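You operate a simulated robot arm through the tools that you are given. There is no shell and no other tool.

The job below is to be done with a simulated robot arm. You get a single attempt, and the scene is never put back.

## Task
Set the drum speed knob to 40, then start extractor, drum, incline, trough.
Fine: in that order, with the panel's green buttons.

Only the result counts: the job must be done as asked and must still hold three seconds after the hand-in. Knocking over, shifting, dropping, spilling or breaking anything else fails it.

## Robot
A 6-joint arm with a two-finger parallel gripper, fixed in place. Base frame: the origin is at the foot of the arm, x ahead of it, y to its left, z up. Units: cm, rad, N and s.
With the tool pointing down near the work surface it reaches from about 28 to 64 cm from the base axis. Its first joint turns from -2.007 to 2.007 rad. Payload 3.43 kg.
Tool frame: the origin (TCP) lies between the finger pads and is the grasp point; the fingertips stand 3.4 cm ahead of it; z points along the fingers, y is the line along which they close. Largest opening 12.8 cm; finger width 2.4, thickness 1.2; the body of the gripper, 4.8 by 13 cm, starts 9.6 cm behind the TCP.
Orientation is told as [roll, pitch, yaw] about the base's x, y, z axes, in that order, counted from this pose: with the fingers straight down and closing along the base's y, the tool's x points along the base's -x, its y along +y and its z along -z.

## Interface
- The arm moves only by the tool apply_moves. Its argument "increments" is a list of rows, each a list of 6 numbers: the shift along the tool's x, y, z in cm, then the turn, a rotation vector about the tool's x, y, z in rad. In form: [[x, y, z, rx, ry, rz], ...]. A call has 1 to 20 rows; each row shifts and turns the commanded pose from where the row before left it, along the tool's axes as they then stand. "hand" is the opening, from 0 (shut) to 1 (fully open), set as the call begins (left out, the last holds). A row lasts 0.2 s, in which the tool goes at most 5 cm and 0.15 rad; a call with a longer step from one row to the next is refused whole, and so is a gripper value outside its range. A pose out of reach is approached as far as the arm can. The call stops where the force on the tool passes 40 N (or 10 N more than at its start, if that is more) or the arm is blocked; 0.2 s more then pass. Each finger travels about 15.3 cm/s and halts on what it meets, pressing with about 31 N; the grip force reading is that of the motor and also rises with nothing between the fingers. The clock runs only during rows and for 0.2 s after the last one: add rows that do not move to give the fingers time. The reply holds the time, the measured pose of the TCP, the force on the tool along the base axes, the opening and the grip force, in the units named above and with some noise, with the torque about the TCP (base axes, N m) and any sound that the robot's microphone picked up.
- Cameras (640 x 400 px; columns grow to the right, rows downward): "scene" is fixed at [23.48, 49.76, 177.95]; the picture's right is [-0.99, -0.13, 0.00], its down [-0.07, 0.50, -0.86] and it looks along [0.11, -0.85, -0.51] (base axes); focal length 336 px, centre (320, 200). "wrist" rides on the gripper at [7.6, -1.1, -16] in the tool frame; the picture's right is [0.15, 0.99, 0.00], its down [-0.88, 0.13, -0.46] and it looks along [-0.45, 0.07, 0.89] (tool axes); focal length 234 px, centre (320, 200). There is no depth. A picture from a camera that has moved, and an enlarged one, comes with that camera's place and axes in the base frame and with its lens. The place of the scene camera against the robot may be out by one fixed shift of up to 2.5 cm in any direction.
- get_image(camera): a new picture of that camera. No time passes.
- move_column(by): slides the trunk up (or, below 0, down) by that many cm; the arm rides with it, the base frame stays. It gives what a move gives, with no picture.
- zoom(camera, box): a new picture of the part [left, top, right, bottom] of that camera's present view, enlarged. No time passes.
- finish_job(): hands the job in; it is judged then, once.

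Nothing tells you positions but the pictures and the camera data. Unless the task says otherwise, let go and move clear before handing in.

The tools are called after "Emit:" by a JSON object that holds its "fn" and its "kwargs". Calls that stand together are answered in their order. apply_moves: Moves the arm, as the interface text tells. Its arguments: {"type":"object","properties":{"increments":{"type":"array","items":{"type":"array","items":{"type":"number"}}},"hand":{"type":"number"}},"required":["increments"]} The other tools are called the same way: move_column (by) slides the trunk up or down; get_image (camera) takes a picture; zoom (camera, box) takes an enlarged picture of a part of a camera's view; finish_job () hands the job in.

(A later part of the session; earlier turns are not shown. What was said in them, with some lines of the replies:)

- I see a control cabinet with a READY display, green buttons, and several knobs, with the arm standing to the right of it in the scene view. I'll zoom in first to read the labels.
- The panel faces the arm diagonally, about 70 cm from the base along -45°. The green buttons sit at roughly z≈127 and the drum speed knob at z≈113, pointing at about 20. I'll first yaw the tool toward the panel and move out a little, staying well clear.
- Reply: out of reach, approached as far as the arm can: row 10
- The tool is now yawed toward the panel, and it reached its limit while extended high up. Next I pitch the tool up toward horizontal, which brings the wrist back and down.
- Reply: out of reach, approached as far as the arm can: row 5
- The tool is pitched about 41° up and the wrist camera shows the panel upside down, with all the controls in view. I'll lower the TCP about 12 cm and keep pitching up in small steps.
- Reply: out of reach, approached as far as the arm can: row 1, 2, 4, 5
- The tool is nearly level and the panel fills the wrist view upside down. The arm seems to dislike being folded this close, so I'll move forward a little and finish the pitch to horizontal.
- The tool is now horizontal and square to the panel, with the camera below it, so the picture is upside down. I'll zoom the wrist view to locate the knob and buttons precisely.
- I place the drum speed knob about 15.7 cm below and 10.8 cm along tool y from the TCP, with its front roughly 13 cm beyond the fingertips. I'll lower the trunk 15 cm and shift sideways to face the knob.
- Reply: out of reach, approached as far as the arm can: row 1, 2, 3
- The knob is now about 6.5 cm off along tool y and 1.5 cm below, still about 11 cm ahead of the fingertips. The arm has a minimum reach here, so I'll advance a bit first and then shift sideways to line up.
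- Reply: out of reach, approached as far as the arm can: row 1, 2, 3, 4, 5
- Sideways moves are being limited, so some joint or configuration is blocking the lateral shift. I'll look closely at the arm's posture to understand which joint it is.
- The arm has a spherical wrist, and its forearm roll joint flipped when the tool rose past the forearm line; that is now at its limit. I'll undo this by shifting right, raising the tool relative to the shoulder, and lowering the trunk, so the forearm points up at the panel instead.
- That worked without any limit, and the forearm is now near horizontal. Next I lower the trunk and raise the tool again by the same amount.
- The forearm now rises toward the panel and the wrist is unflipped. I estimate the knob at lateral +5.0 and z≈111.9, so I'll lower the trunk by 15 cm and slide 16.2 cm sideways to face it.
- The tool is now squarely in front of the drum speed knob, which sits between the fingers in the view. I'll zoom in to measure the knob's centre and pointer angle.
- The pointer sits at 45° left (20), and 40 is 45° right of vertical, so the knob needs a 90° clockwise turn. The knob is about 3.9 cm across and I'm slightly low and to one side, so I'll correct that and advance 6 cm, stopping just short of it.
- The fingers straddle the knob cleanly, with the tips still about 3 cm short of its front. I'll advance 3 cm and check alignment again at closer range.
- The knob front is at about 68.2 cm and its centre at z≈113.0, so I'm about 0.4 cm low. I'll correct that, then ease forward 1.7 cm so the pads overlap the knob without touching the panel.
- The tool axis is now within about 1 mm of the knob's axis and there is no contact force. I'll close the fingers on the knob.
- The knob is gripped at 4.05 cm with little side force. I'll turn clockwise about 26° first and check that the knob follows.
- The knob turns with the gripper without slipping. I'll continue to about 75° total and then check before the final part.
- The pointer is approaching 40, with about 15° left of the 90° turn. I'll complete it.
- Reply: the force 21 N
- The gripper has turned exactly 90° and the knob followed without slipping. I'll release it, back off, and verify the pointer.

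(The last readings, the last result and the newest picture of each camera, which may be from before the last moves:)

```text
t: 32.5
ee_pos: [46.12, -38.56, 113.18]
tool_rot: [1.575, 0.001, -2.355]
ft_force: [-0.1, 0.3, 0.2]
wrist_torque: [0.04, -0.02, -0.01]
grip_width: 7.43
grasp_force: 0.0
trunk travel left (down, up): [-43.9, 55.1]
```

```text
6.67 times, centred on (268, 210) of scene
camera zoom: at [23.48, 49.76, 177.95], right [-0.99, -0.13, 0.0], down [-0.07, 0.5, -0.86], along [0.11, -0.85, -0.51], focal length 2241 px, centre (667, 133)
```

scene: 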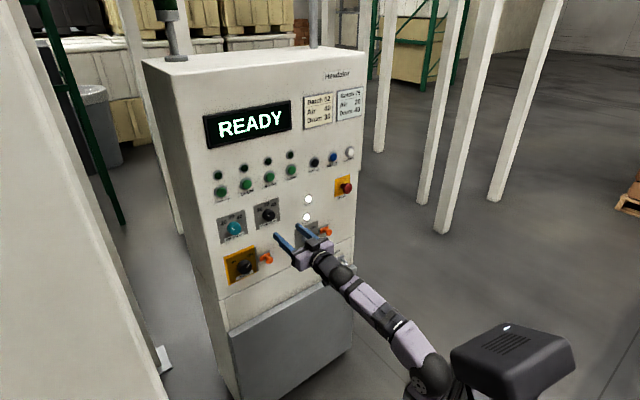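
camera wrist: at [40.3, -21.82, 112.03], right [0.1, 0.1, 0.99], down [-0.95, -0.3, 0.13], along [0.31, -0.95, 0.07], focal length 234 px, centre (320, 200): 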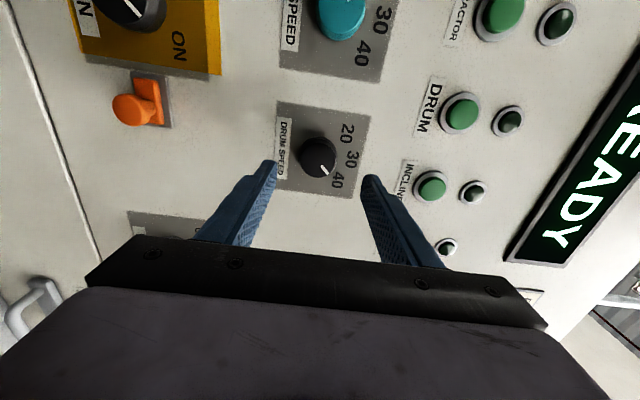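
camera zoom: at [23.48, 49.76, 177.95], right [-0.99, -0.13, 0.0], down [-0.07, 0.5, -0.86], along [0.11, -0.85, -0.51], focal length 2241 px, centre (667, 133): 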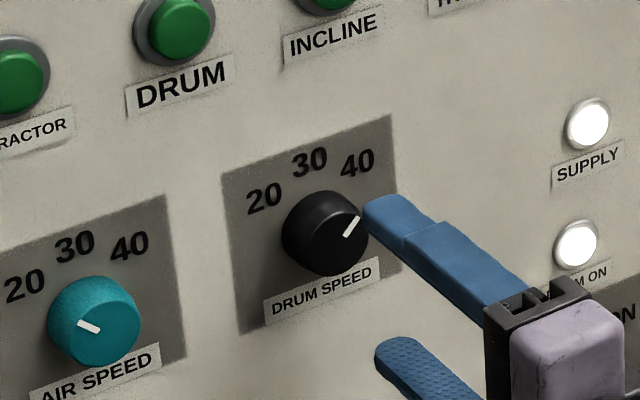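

The pointer now appears to be on 40. I'll take tighter zooms to measure the angle accurately before moving on.

Emit:
{"fn": "zoom", "kwargs": {"camera": "scene", "box": [250, 195, 290, 220]}}

Emit:
{"fn": "zoom", "kwargs": {"camera": "wrist", "box": [288, 125, 368, 175]}}

```text
16.00 times, centred on (270, 208) of scene
camera zoom: at [23.48, 49.76, 177.95], right [-0.99, -0.13, 0.0], down [-0.07, 0.5, -0.86], along [0.11, -0.85, -0.51], focal length 5379 px, centre (1120, 80)
```

zoom: 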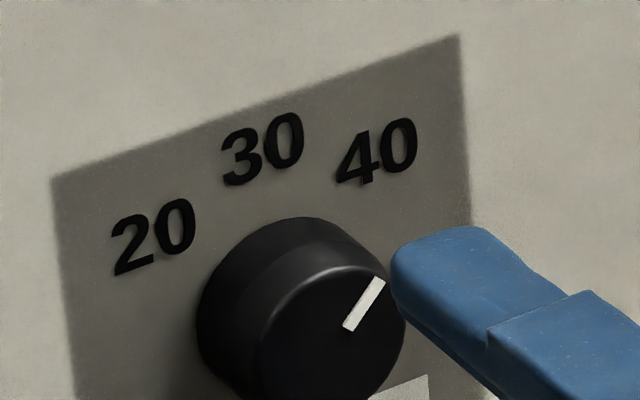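

```text
8.00 times, centred on (328, 150) of wrist
camera zoom: at [40.3, -21.82, 112.03], right [0.1, 0.1, 0.99], down [-0.95, -0.3, 0.13], along [0.31, -0.95, 0.07], focal length 1873 px, centre (256, 600)
```

zoom: 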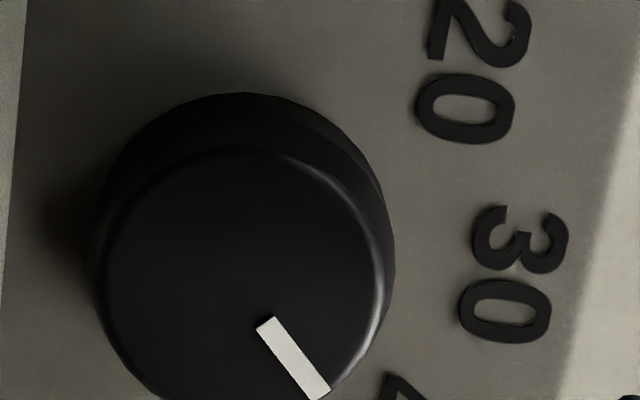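

By the most accurate zooms the pointer sits at about 45° right, which is 40. Now I'll close the fingers, roll the tool back, and raise the trunk toward the green button row.

Emit:
{"fn": "apply_moves", "kwargs": {"increments": [[0, 0, -0.5, 0, 0, -0.1428], [0, 0, 0, 0, 0, -0.1428], [0, 0, 0, 0, 0, -0.1428], [0, 0, 0, 0, 0, -0.1428], [0, 0, 0, 0, 0, -0.1428], [0, 0, 0, 0, 0, -0.1428], [0, 0, 0, 0, 0, -0.1428], [0, 0, 0, 0, 0, -0.1428], [0, 0, 0, 0, 0, -0.1428], [0, 0, 0, 0, 0, -0.1428], [0, 0, 0, 0, 0, -0.1428], [0, 0, 0, 0, 0, 0]], "hand": 0.0}}

Emit:
{"fn": "move_column", "kwargs": {"by": 17.3}}

Emit:
{"fn": "apply_moves", "kwargs": {"increments": [[1, 1.9, 0, 0, 0, 0], [1, 1.9, 0, 0, 0, 0], [1, 1.9, 0, 0, 0, 0], [1, 1.9, 0, 0, 0, 0], [0, 1.9, 0, 0, 0, 0], [0, 1.9, 0, 0, 0, 0], [0, 1.9, 0, 0, 0, 0], [0, 1.8, 0, 0, 0, 0], [0, 0, 0, 0, 0, 0]]}}

Emit:
{"fn": "get_image", "kwargs": {"camera": "wrist"}}

Emit:
{"fn": "get_image", "kwargs": {"camera": "scene"}}

```text
t: 35.1
ee_pos: [45.93, -38.17, 113.16]
tool_rot: [-2.659, -1.565, 1.872]
ft_force: [0.2, 0.5, -0.1]
wrist_torque: [-0.02, -0.01, -0.01]
grip_width: 0.0
grasp_force: 31.2
trunk travel left (down, up): [-43.9, 55.1]
```

```text
t: 37.1
ee_pos: [45.8, -38.1, 130.37]
tool_rot: [2.821, -1.567, 2.678]
ft_force: [0.2, 0.1, -0.2]
wrist_torque: [-0.01, -0.03, -0.03]
grip_width: 0.0
grasp_force: 31.1
trunk travel left (down, up): [-61.2, 37.8]
```

```text
t: 39.1
ee_pos: [56.65, -27.29, 126.44]
tool_rot: [2.784, -1.568, 2.717]
ft_force: [-0.3, -1.0, 0.6]
wrist_torque: [0.04, 0.0, 0.02]
grip_width: 0.0
grasp_force: 31.2
trunk travel left (down, up): [-61.2, 37.8]
```

```text
taken
camera wrist: at [44.61, -16.85, 118.77], right [0.7, 0.7, -0.15], down [-0.23, 0.42, 0.88], along [0.67, -0.58, 0.45], focal length 234 px, centre (320, 200)
```

wrist: 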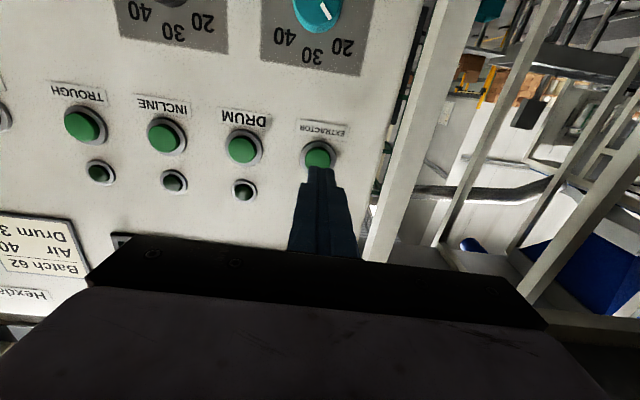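

```text
taken
```

scene: 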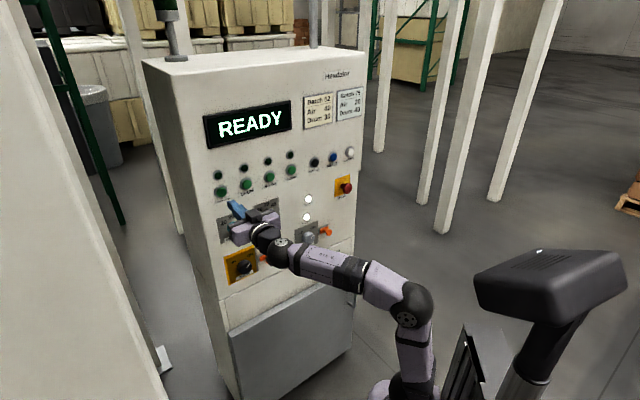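

I'm in front of the EXTRACTOR button with closed fingers, in line with it in the wrist view. I'll zoom in to measure the residual offset.

Emit:
{"fn": "zoom", "kwargs": {"camera": "wrist", "box": [240, 100, 400, 200]}}

Emit:
{"fn": "zoom", "kwargs": {"camera": "scene", "box": [200, 150, 328, 230]}}

```text
4.00 times, centred on (320, 150) of wrist
camera zoom: at [44.61, -16.85, 118.77], right [0.7, 0.7, -0.15], down [-0.23, 0.42, 0.88], along [0.67, -0.58, 0.45], focal length 937 px, centre (320, 400)
```

zoom: 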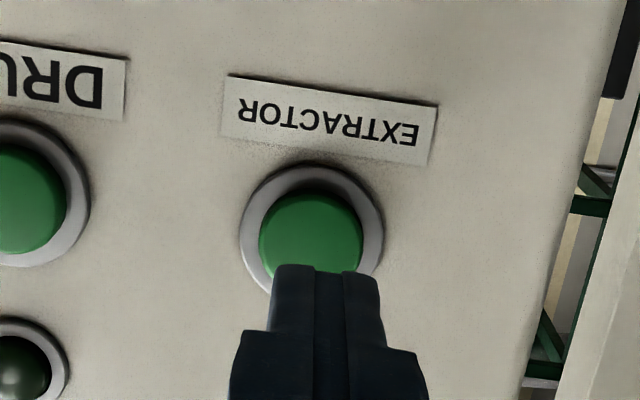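

```text
5.00 times, centred on (264, 190) of scene
camera zoom: at [23.48, 49.76, 177.95], right [-0.99, -0.13, 0.0], down [-0.07, 0.5, -0.86], along [0.11, -0.85, -0.51], focal length 1681 px, centre (600, 250)
```

zoom: 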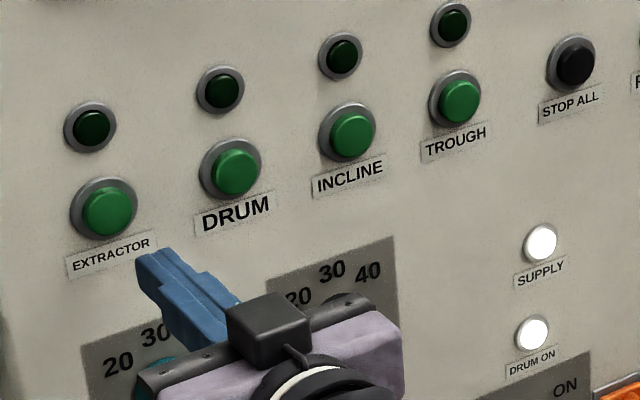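

The button centre is about 0.43 cm above and 0.1 cm to the side of my tool axis. I'll correct that and approach to about 1 cm short of the cap.

Emit:
{"fn": "apply_moves", "kwargs": {"increments": [[-0.43, -0.08, 0, 0, 0, 0], [0, 0, 1.2, 0, 0, 0], [0, 0, 1.2, 0, 0, 0], [0, 0, 1.2, 0, 0, 0], [0, 0, 1.2, 0, 0, 0], [0, 0, 0, 0, 0, 0], [0, 0, 0, 0, 0, 0]]}}

Emit:
{"fn": "zoom", "kwargs": {"camera": "wrist", "box": [240, 110, 400, 210]}}

Emit:
{"fn": "zoom", "kwargs": {"camera": "scene", "box": [200, 150, 328, 230]}}

```text
t: 40.7
ee_pos: [60.01, -30.82, 126.67]
tool_rot: [2.76, -1.568, 2.736]
ft_force: [-0.4, 0.3, 0.8]
wrist_torque: [-0.03, 0.01, 0.02]
grip_width: 0.01
grasp_force: 30.8
trunk travel left (down, up): [-61.2, 37.8]
```

```text
4.00 times, centred on (320, 160) of wrist
camera zoom: at [47.91, -20.34, 119.1], right [0.7, 0.7, -0.15], down [-0.23, 0.42, 0.88], along [0.67, -0.58, 0.45], focal length 937 px, centre (320, 360)
```

zoom: 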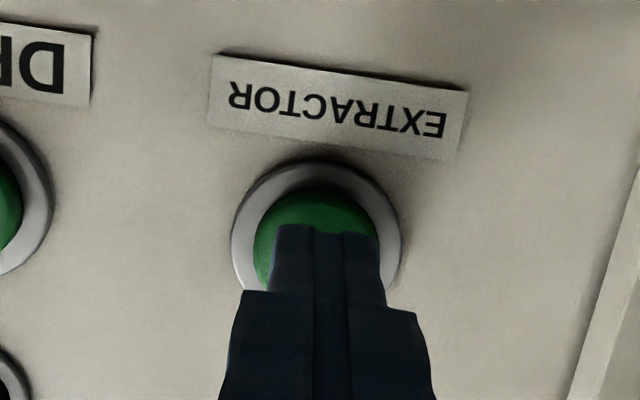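

```text
5.00 times, centred on (264, 190) of scene
camera zoom: at [23.48, 49.76, 177.95], right [-0.99, -0.13, 0.0], down [-0.07, 0.5, -0.86], along [0.11, -0.85, -0.51], focal length 1681 px, centre (600, 250)
```

zoom: 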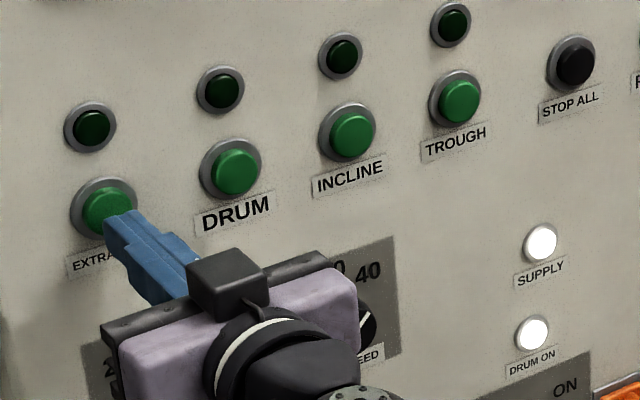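

The fingertips are about 1 cm from the EXTRACTOR cap and well centred. I'll now press forward in small steps and watch the force.

Emit:
{"fn": "apply_moves", "kwargs": {"increments": [[0, 0, 0.3, 0, 0, 0], [0, 0, 0.3, 0, 0, 0], [0, 0, 0.3, 0, 0, 0], [0, 0, 0.3, 0, 0, 0], [0, 0, 0.3, 0, 0, 0]]}}

Emit:
{"fn": "zoom", "kwargs": {"camera": "scene", "box": [190, 80, 350, 230]}}

```text
t: 41.9
ee_pos: [60.92, -31.99, 126.87]
tool_rot: [3.079, -1.569, 2.418]
ft_force: [-0.5, 1.9, 0.1]
wrist_torque: [0.05, 0.06, -0.01]
grip_width: 0.0
grasp_force: 30.7
trunk travel left (down, up): [-61.2, 37.8]
heard: click
```

```text
2.67 times, centred on (270, 155) of scene
camera zoom: at [23.48, 49.76, 177.95], right [-0.99, -0.13, 0.0], down [-0.07, 0.5, -0.86], along [0.11, -0.85, -0.51], focal length 896 px, centre (453, 320)
```

zoom: 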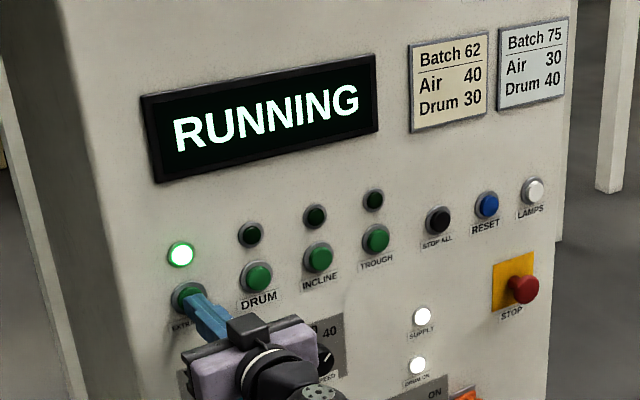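

The click was heard, the EXTRACTOR lamp is lit, and the display reads RUNNING. I'll back off 3.5 cm and slide 8.4 cm to face DRUM.

Emit:
{"fn": "apply_moves", "kwargs": {"increments": [[0, 0, -0.5, 0, 0, 0], [0, 0, -1, 0, 0, 0], [0, 0, -1, 0, 0, 0], [0, 0, -1.2, 0, 0, 0], [0, -1.4, 0, 0, 0, 0], [0, -1.4, 0, 0, 0, 0], [0, -1.4, 0, 0, 0, 0], [0, -1.4, 0, 0, 0, 0], [0, -1.4, 0, 0, 0, 0], [0, -1.4, 0, 0, 0, 0], [0, 0, 0, 0, 0, 0], [0, 0, 0, 0, 0, 0]]}}

Emit:
{"fn": "zoom", "kwargs": {"camera": "wrist", "box": [240, 110, 400, 210]}}

Emit:
{"fn": "zoom", "kwargs": {"camera": "scene", "box": [190, 80, 350, 230]}}

```text
t: 44.5
ee_pos: [52.21, -35.19, 126.98]
tool_rot: [2.808, -1.566, 2.687]
ft_force: [0.5, 0.6, -0.4]
wrist_torque: [0.0, 0.03, 0.0]
grip_width: 0.0
grasp_force: 30.8
trunk travel left (down, up): [-61.2, 37.8]
```

```text
4.00 times, centred on (320, 160) of wrist
camera zoom: at [40.34, -24.73, 119.25], right [0.7, 0.7, -0.15], down [-0.23, 0.42, 0.88], along [0.67, -0.58, 0.45], focal length 937 px, centre (320, 360)
```

zoom: 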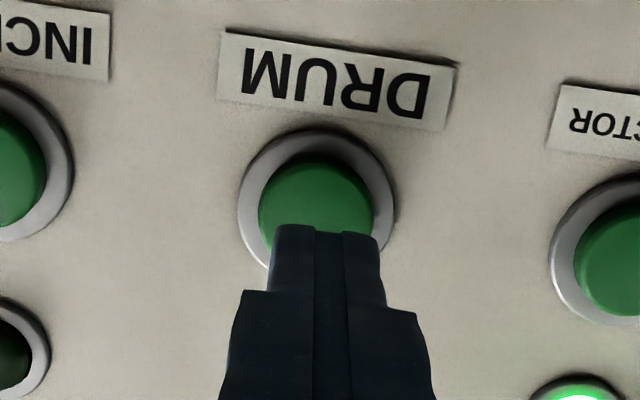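

```text
2.67 times, centred on (270, 155) of scene
camera zoom: at [23.48, 49.76, 177.95], right [-0.99, -0.13, 0.0], down [-0.07, 0.5, -0.86], along [0.11, -0.85, -0.51], focal length 896 px, centre (453, 320)
```

zoom: 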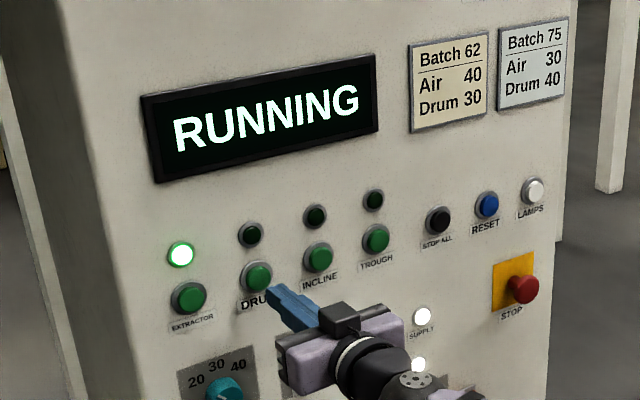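

The EXTRACTOR lamp stays on and I'm centred on DRUM. I'll approach and press the same way.

Emit:
{"fn": "apply_moves", "kwargs": {"increments": [[0.15, 0, 0.4, 0, 0, 0], [0, 0, 0.8, 0, 0, 0], [0, 0, 0.8, 0, 0, 0], [0, 0, 0.4, 0, 0, 0], [0, 0, 0.3, 0, 0, 0], [0, 0, 0.3, 0, 0, 0], [0, 0, 0.3, 0, 0, 0], [0, 0, 0.3, 0, 0, 0], [0, 0, 0.3, 0, 0, 0]]}}

Emit:
{"fn": "zoom", "kwargs": {"camera": "scene", "box": [190, 80, 350, 230]}}

```text
t: 46.5
ee_pos: [55.09, -38.11, 126.74]
tool_rot: [2.959, -1.567, 2.54]
ft_force: [-2.5, 2.4, -2.4]
wrist_torque: [0.02, 0.1, -0.07]
grip_width: 0.0
grasp_force: 30.7
trunk travel left (down, up): [-61.2, 37.8]
heard: click
```

```text
2.67 times, centred on (270, 155) of scene
camera zoom: at [23.48, 49.76, 177.95], right [-0.99, -0.13, 0.0], down [-0.07, 0.5, -0.86], along [0.11, -0.85, -0.51], focal length 896 px, centre (453, 320)
```

zoom: 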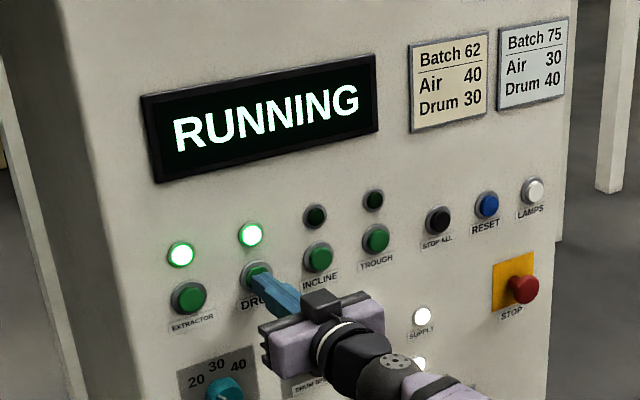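

DRUM clicked and its lamp is lit. I'll back off, slide 8.4 cm toward INCLINE, and drop the trunk 4 cm while raising the arm, to keep the wrist away from its awkward configuration.

Emit:
{"fn": "apply_moves", "kwargs": {"increments": [[0, 0, -0.5, 0, 0, 0], [0, 0, -1, 0, 0, 0], [0, 0, -1, 0, 0, 0], [0, 0, -1.2, 0, 0, 0], [-1, 0, 0, 0, 0, 0], [-1, 0, 0, 0, 0, 0], [-1, 0, 0, 0, 0, 0], [-1, 0, 0, 0, 0, 0], [0, -1.4, 0, 0, 0, 0], [0, -1.4, 0, 0, 0, 0], [0, -1.4, 0, 0, 0, 0], [0, -1.4, 0, 0, 0, 0], [0, -1.4, 0, 0, 0, 0], [0, -1.4, 0, 0, 0, 0], [0, 0, 0, 0, 0, 0], [0, 0, 0, 0, 0, 0]]}}

Emit:
{"fn": "move_column", "kwargs": {"by": -4}}

Emit:
{"fn": "zoom", "kwargs": {"camera": "wrist", "box": [240, 110, 400, 210]}}

Emit:
{"fn": "zoom", "kwargs": {"camera": "scene", "box": [190, 80, 350, 230]}}

```text
t: 49.9
ee_pos: [46.74, -41.36, 130.82]
tool_rot: [2.828, -1.567, 2.668]
ft_force: [-0.6, 0.5, -0.1]
wrist_torque: [0.01, -0.01, -0.01]
grip_width: 0.0
grasp_force: 31.4
trunk travel left (down, up): [-61.2, 37.8]
```

```text
t: 50.7
ee_pos: [46.64, -41.35, 126.77]
tool_rot: [2.803, -1.566, 2.691]
ft_force: [0.4, 0.1, -0.2]
wrist_torque: [-0.01, -0.01, -0.03]
grip_width: 0.0
grasp_force: 31.3
trunk travel left (down, up): [-57.2, 41.8]
```

```text
4.00 times, centred on (320, 160) of wrist
camera zoom: at [34.7, -30.81, 119.17], right [0.7, 0.7, -0.15], down [-0.23, 0.42, 0.88], along [0.67, -0.58, 0.45], focal length 937 px, centre (320, 360)
```

zoom: 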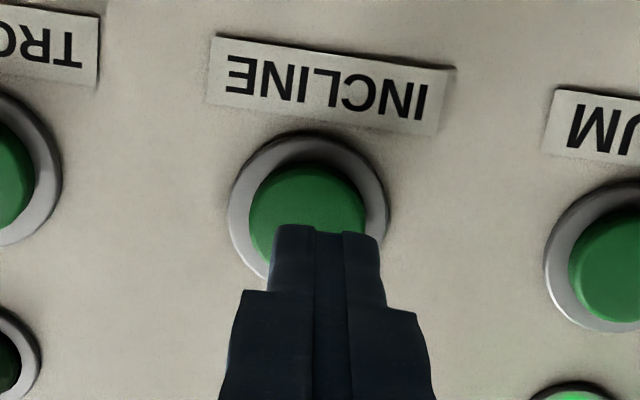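

```text
2.67 times, centred on (270, 155) of scene
camera zoom: at [23.48, 49.76, 177.95], right [-0.99, -0.13, 0.0], down [-0.07, 0.5, -0.86], along [0.11, -0.85, -0.51], focal length 896 px, centre (453, 320)
```

zoom: 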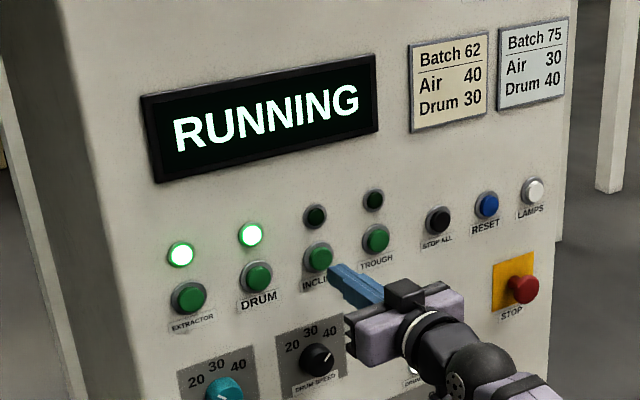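

Both lamps remain on and INCLINE is about 0.2 cm to one side. I'll correct that, approach and press.

Emit:
{"fn": "apply_moves", "kwargs": {"increments": [[0.05, -0.2, 0.4, 0, 0, 0], [0, 0, 0.8, 0, 0, 0], [0, 0, 0.7, 0, 0, 0], [0, 0, 0.4, 0, 0, 0], [0, 0, 0.3, 0, 0, 0], [0, 0, 0.3, 0, 0, 0], [0, 0, 0.3, 0, 0, 0], [0, 0, 0.3, 0, 0, 0], [0, 0, 0.2, 0, 0, 0]]}}

Emit:
{"fn": "zoom", "kwargs": {"camera": "scene", "box": [190, 80, 350, 230]}}

```text
t: 52.7
ee_pos: [49.21, -44.06, 126.72]
tool_rot: [2.524, -1.569, 2.974]
ft_force: [-3.6, 2.8, -2.8]
wrist_torque: [0.05, 0.07, 0.0]
grip_width: 0.01
grasp_force: 30.4
trunk travel left (down, up): [-57.2, 41.8]
heard: click
```

```text
2.67 times, centred on (270, 155) of scene
camera zoom: at [23.48, 49.76, 177.95], right [-0.99, -0.13, 0.0], down [-0.07, 0.5, -0.86], along [0.11, -0.85, -0.51], focal length 896 px, centre (453, 320)
```

zoom: 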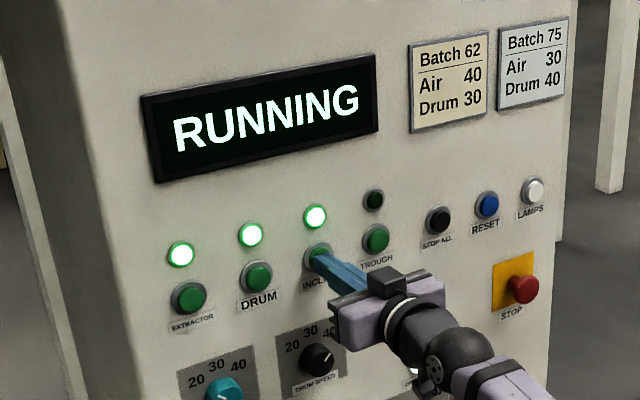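

INCLINE clicked and its lamp is lit, so three of the four are running. I'll back off and slide 8.4 cm toward TROUGH.

Emit:
{"fn": "apply_moves", "kwargs": {"increments": [[0, 0, -0.5, 0, 0, 0], [0, 0, -1, 0, 0, 0], [0, 0, -1, 0, 0, 0], [0, 0, -1.2, 0, 0, 0], [0, -1.4, 0, 0, 0, 0], [0, -1.4, 0, 0, 0, 0], [0, -1.4, 0, 0, 0, 0], [0, -1.4, 0, 0, 0, 0], [0, -1.4, 0, 0, 0, 0], [0, -1.4, 0, 0, 0, 0], [0, 0, 0, 0, 0, 0], [0, 0, 0, 0, 0, 0]]}}

Emit:
{"fn": "zoom", "kwargs": {"camera": "wrist", "box": [240, 110, 400, 210]}}

Emit:
{"fn": "zoom", "kwargs": {"camera": "scene", "box": [190, 80, 350, 230]}}

```text
t: 55.3
ee_pos: [40.83, -47.41, 126.7]
tool_rot: [2.806, -1.567, 2.688]
ft_force: [-0.4, 0.8, 0.6]
wrist_torque: [0.01, 0.01, -0.02]
grip_width: 0.0
grasp_force: 31.2
trunk travel left (down, up): [-57.2, 41.8]
```

```text
4.00 times, centred on (320, 160) of wrist
camera zoom: at [28.68, -36.89, 119.04], right [0.7, 0.7, -0.15], down [-0.23, 0.42, 0.88], along [0.67, -0.58, 0.45], focal length 937 px, centre (320, 360)
```

zoom: 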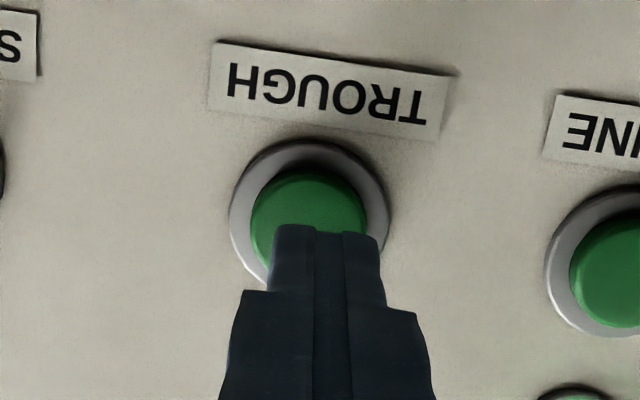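

```text
2.67 times, centred on (270, 155) of scene
camera zoom: at [23.48, 49.76, 177.95], right [-0.99, -0.13, 0.0], down [-0.07, 0.5, -0.86], along [0.11, -0.85, -0.51], focal length 896 px, centre (453, 320)
```

zoom: 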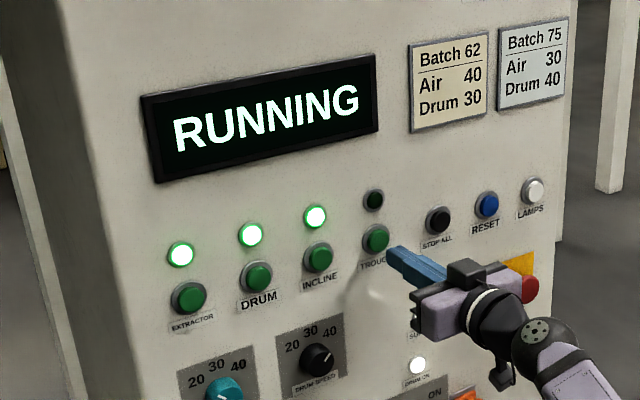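

The first three lamps stay lit and TROUGH is about 0.2 cm to one side. I'll correct, approach and press it.

Emit:
{"fn": "apply_moves", "kwargs": {"increments": [[0, -0.18, 0.4, 0, 0, 0], [0, 0, 0.8, 0, 0, 0], [0, 0, 0.6, 0, 0, 0], [0, 0, 0.4, 0, 0, 0], [0, 0, 0.3, 0, 0, 0], [0, 0, 0.3, 0, 0, 0], [0, 0, 0.3, 0, 0, 0], [0, 0, 0.3, 0, 0, 0], [0, 0, 0.2, 0, 0, 0]]}}

Emit:
{"fn": "zoom", "kwargs": {"camera": "scene", "box": [190, 80, 350, 230]}}

```text
t: 57.3
ee_pos: [43.09, -50.04, 126.69]
tool_rot: [2.634, -1.567, 2.863]
ft_force: [-1.8, 3.1, -2.5]
wrist_torque: [0.09, 0.07, 0.01]
grip_width: 0.0
grasp_force: 31.0
trunk travel left (down, up): [-57.2, 41.8]
heard: click
```

```text
2.67 times, centred on (270, 155) of scene
camera zoom: at [23.48, 49.76, 177.95], right [-0.99, -0.13, 0.0], down [-0.07, 0.5, -0.86], along [0.11, -0.85, -0.51], focal length 896 px, centre (453, 320)
```

zoom: 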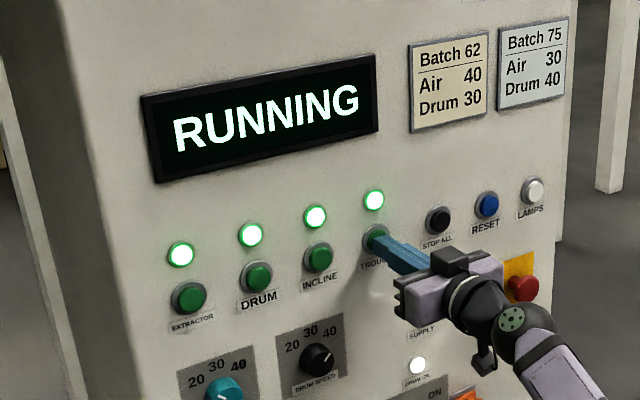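

All four lamps are lit and the display reads RUNNING. I'll back straight off about 9 cm to be clear, wait a moment, and check the whole panel.

Emit:
{"fn": "apply_moves", "kwargs": {"increments": [[0, 0, -0.5, 0, 0, 0], [0, 0, -1, 0, 0, 0], [0, 0, -1.5, 0, 0, 0], [0, 0, -1.5, 0, 0, 0], [0, 0, -1.5, 0, 0, 0], [0, 0, -1.5, 0, 0, 0], [0, 0, -1.5, 0, 0, 0], [0, 0, 0, 0, 0, 0], [0, 0, 0, 0, 0, 0], [0, 0, 0, 0, 0, 0], [0, 0, 0, 0, 0, 0], [0, 0, 0, 0, 0, 0], [0, 0, 0, 0, 0, 0], [0, 0, 0, 0, 0, 0], [0, 0, 0, 0, 0, 0]]}}

Emit:
{"fn": "get_image", "kwargs": {"camera": "scene"}}

Emit:
{"fn": "zoom", "kwargs": {"camera": "scene", "box": [190, 80, 350, 180]}}

Emit:
{"fn": "zoom", "kwargs": {"camera": "scene", "box": [250, 195, 290, 220]}}

Emit:
{"fn": "zoom", "kwargs": {"camera": "scene", "box": [200, 180, 370, 290]}}

```text
t: 60.5
ee_pos: [36.66, -43.56, 126.78]
tool_rot: [2.811, -1.568, 2.684]
ft_force: [0.1, -0.2, 0.2]
wrist_torque: [0.01, 0.02, -0.01]
grip_width: 0.0
grasp_force: 31.3
trunk travel left (down, up): [-57.2, 41.8]
```

```text
taken
```

scene: 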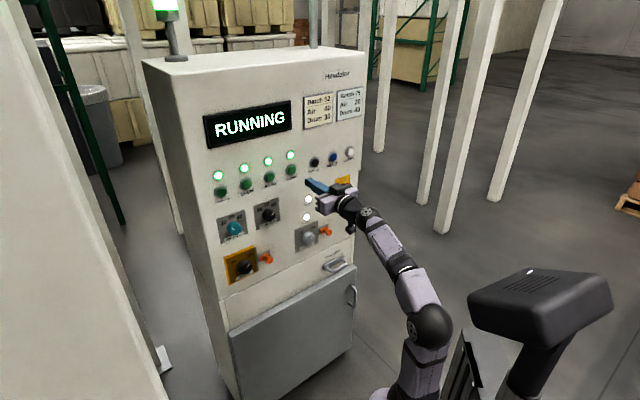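

```text
4.00 times, centred on (270, 130) of scene
camera zoom: at [23.48, 49.76, 177.95], right [-0.99, -0.13, 0.0], down [-0.07, 0.5, -0.86], along [0.11, -0.85, -0.51], focal length 1345 px, centre (520, 480)
```

zoom: 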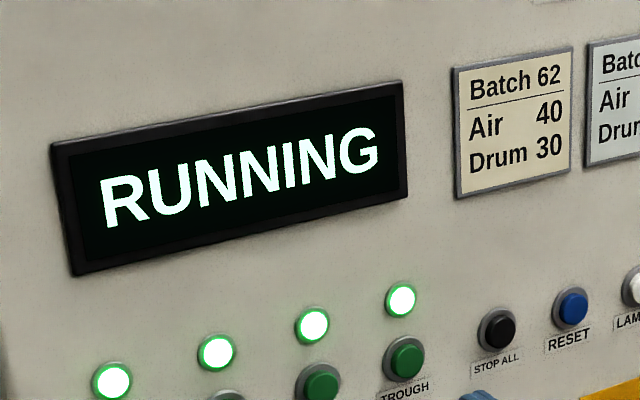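

```text
16.00 times, centred on (270, 208) of scene
camera zoom: at [23.48, 49.76, 177.95], right [-0.99, -0.13, 0.0], down [-0.07, 0.5, -0.86], along [0.11, -0.85, -0.51], focal length 5379 px, centre (1120, 80)
```

zoom: 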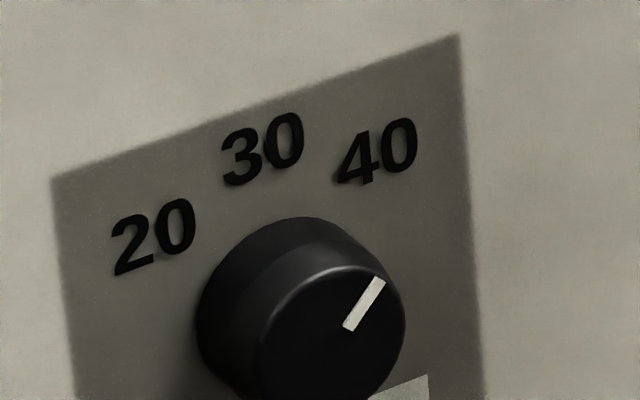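

```text
3.64 times, centred on (285, 235) of scene
camera zoom: at [23.48, 49.76, 177.95], right [-0.99, -0.13, 0.0], down [-0.07, 0.5, -0.86], along [0.11, -0.85, -0.51], focal length 1222 px, centre (447, 73)
```

zoom: 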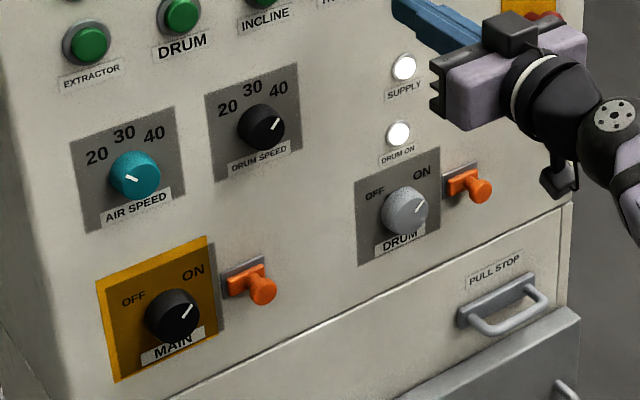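

All four lamps are steady, the display reads RUNNING, the stack light is green, and the drum speed pointer is on 40. Every other control is where it was and the arm is clear, so I'm handing in.

Emit:
{"fn": "finish_job", "kwargs": {}}

```text
The job is handed in.
```

I set the drum speed knob to 40, then started extractor, drum, incline and trough in that order with the green buttons, and handed the job in.

- **Knob:** I turned it 90° clockwise from 20. After release, the pointer measured within about 3° of the 40 mark.
- **Starts:** each button gave one click and its lamp came on. All four lamps stayed lit, and the display reads RUNNING.
- **Rest of the panel:** the other knobs and switches look unchanged in the last pictures. The arm touched nothing except the knob and the four buttons, and it was clear of the panel at hand-in.

The hand-in returned no verdict, so I can't confirm how it was judged.
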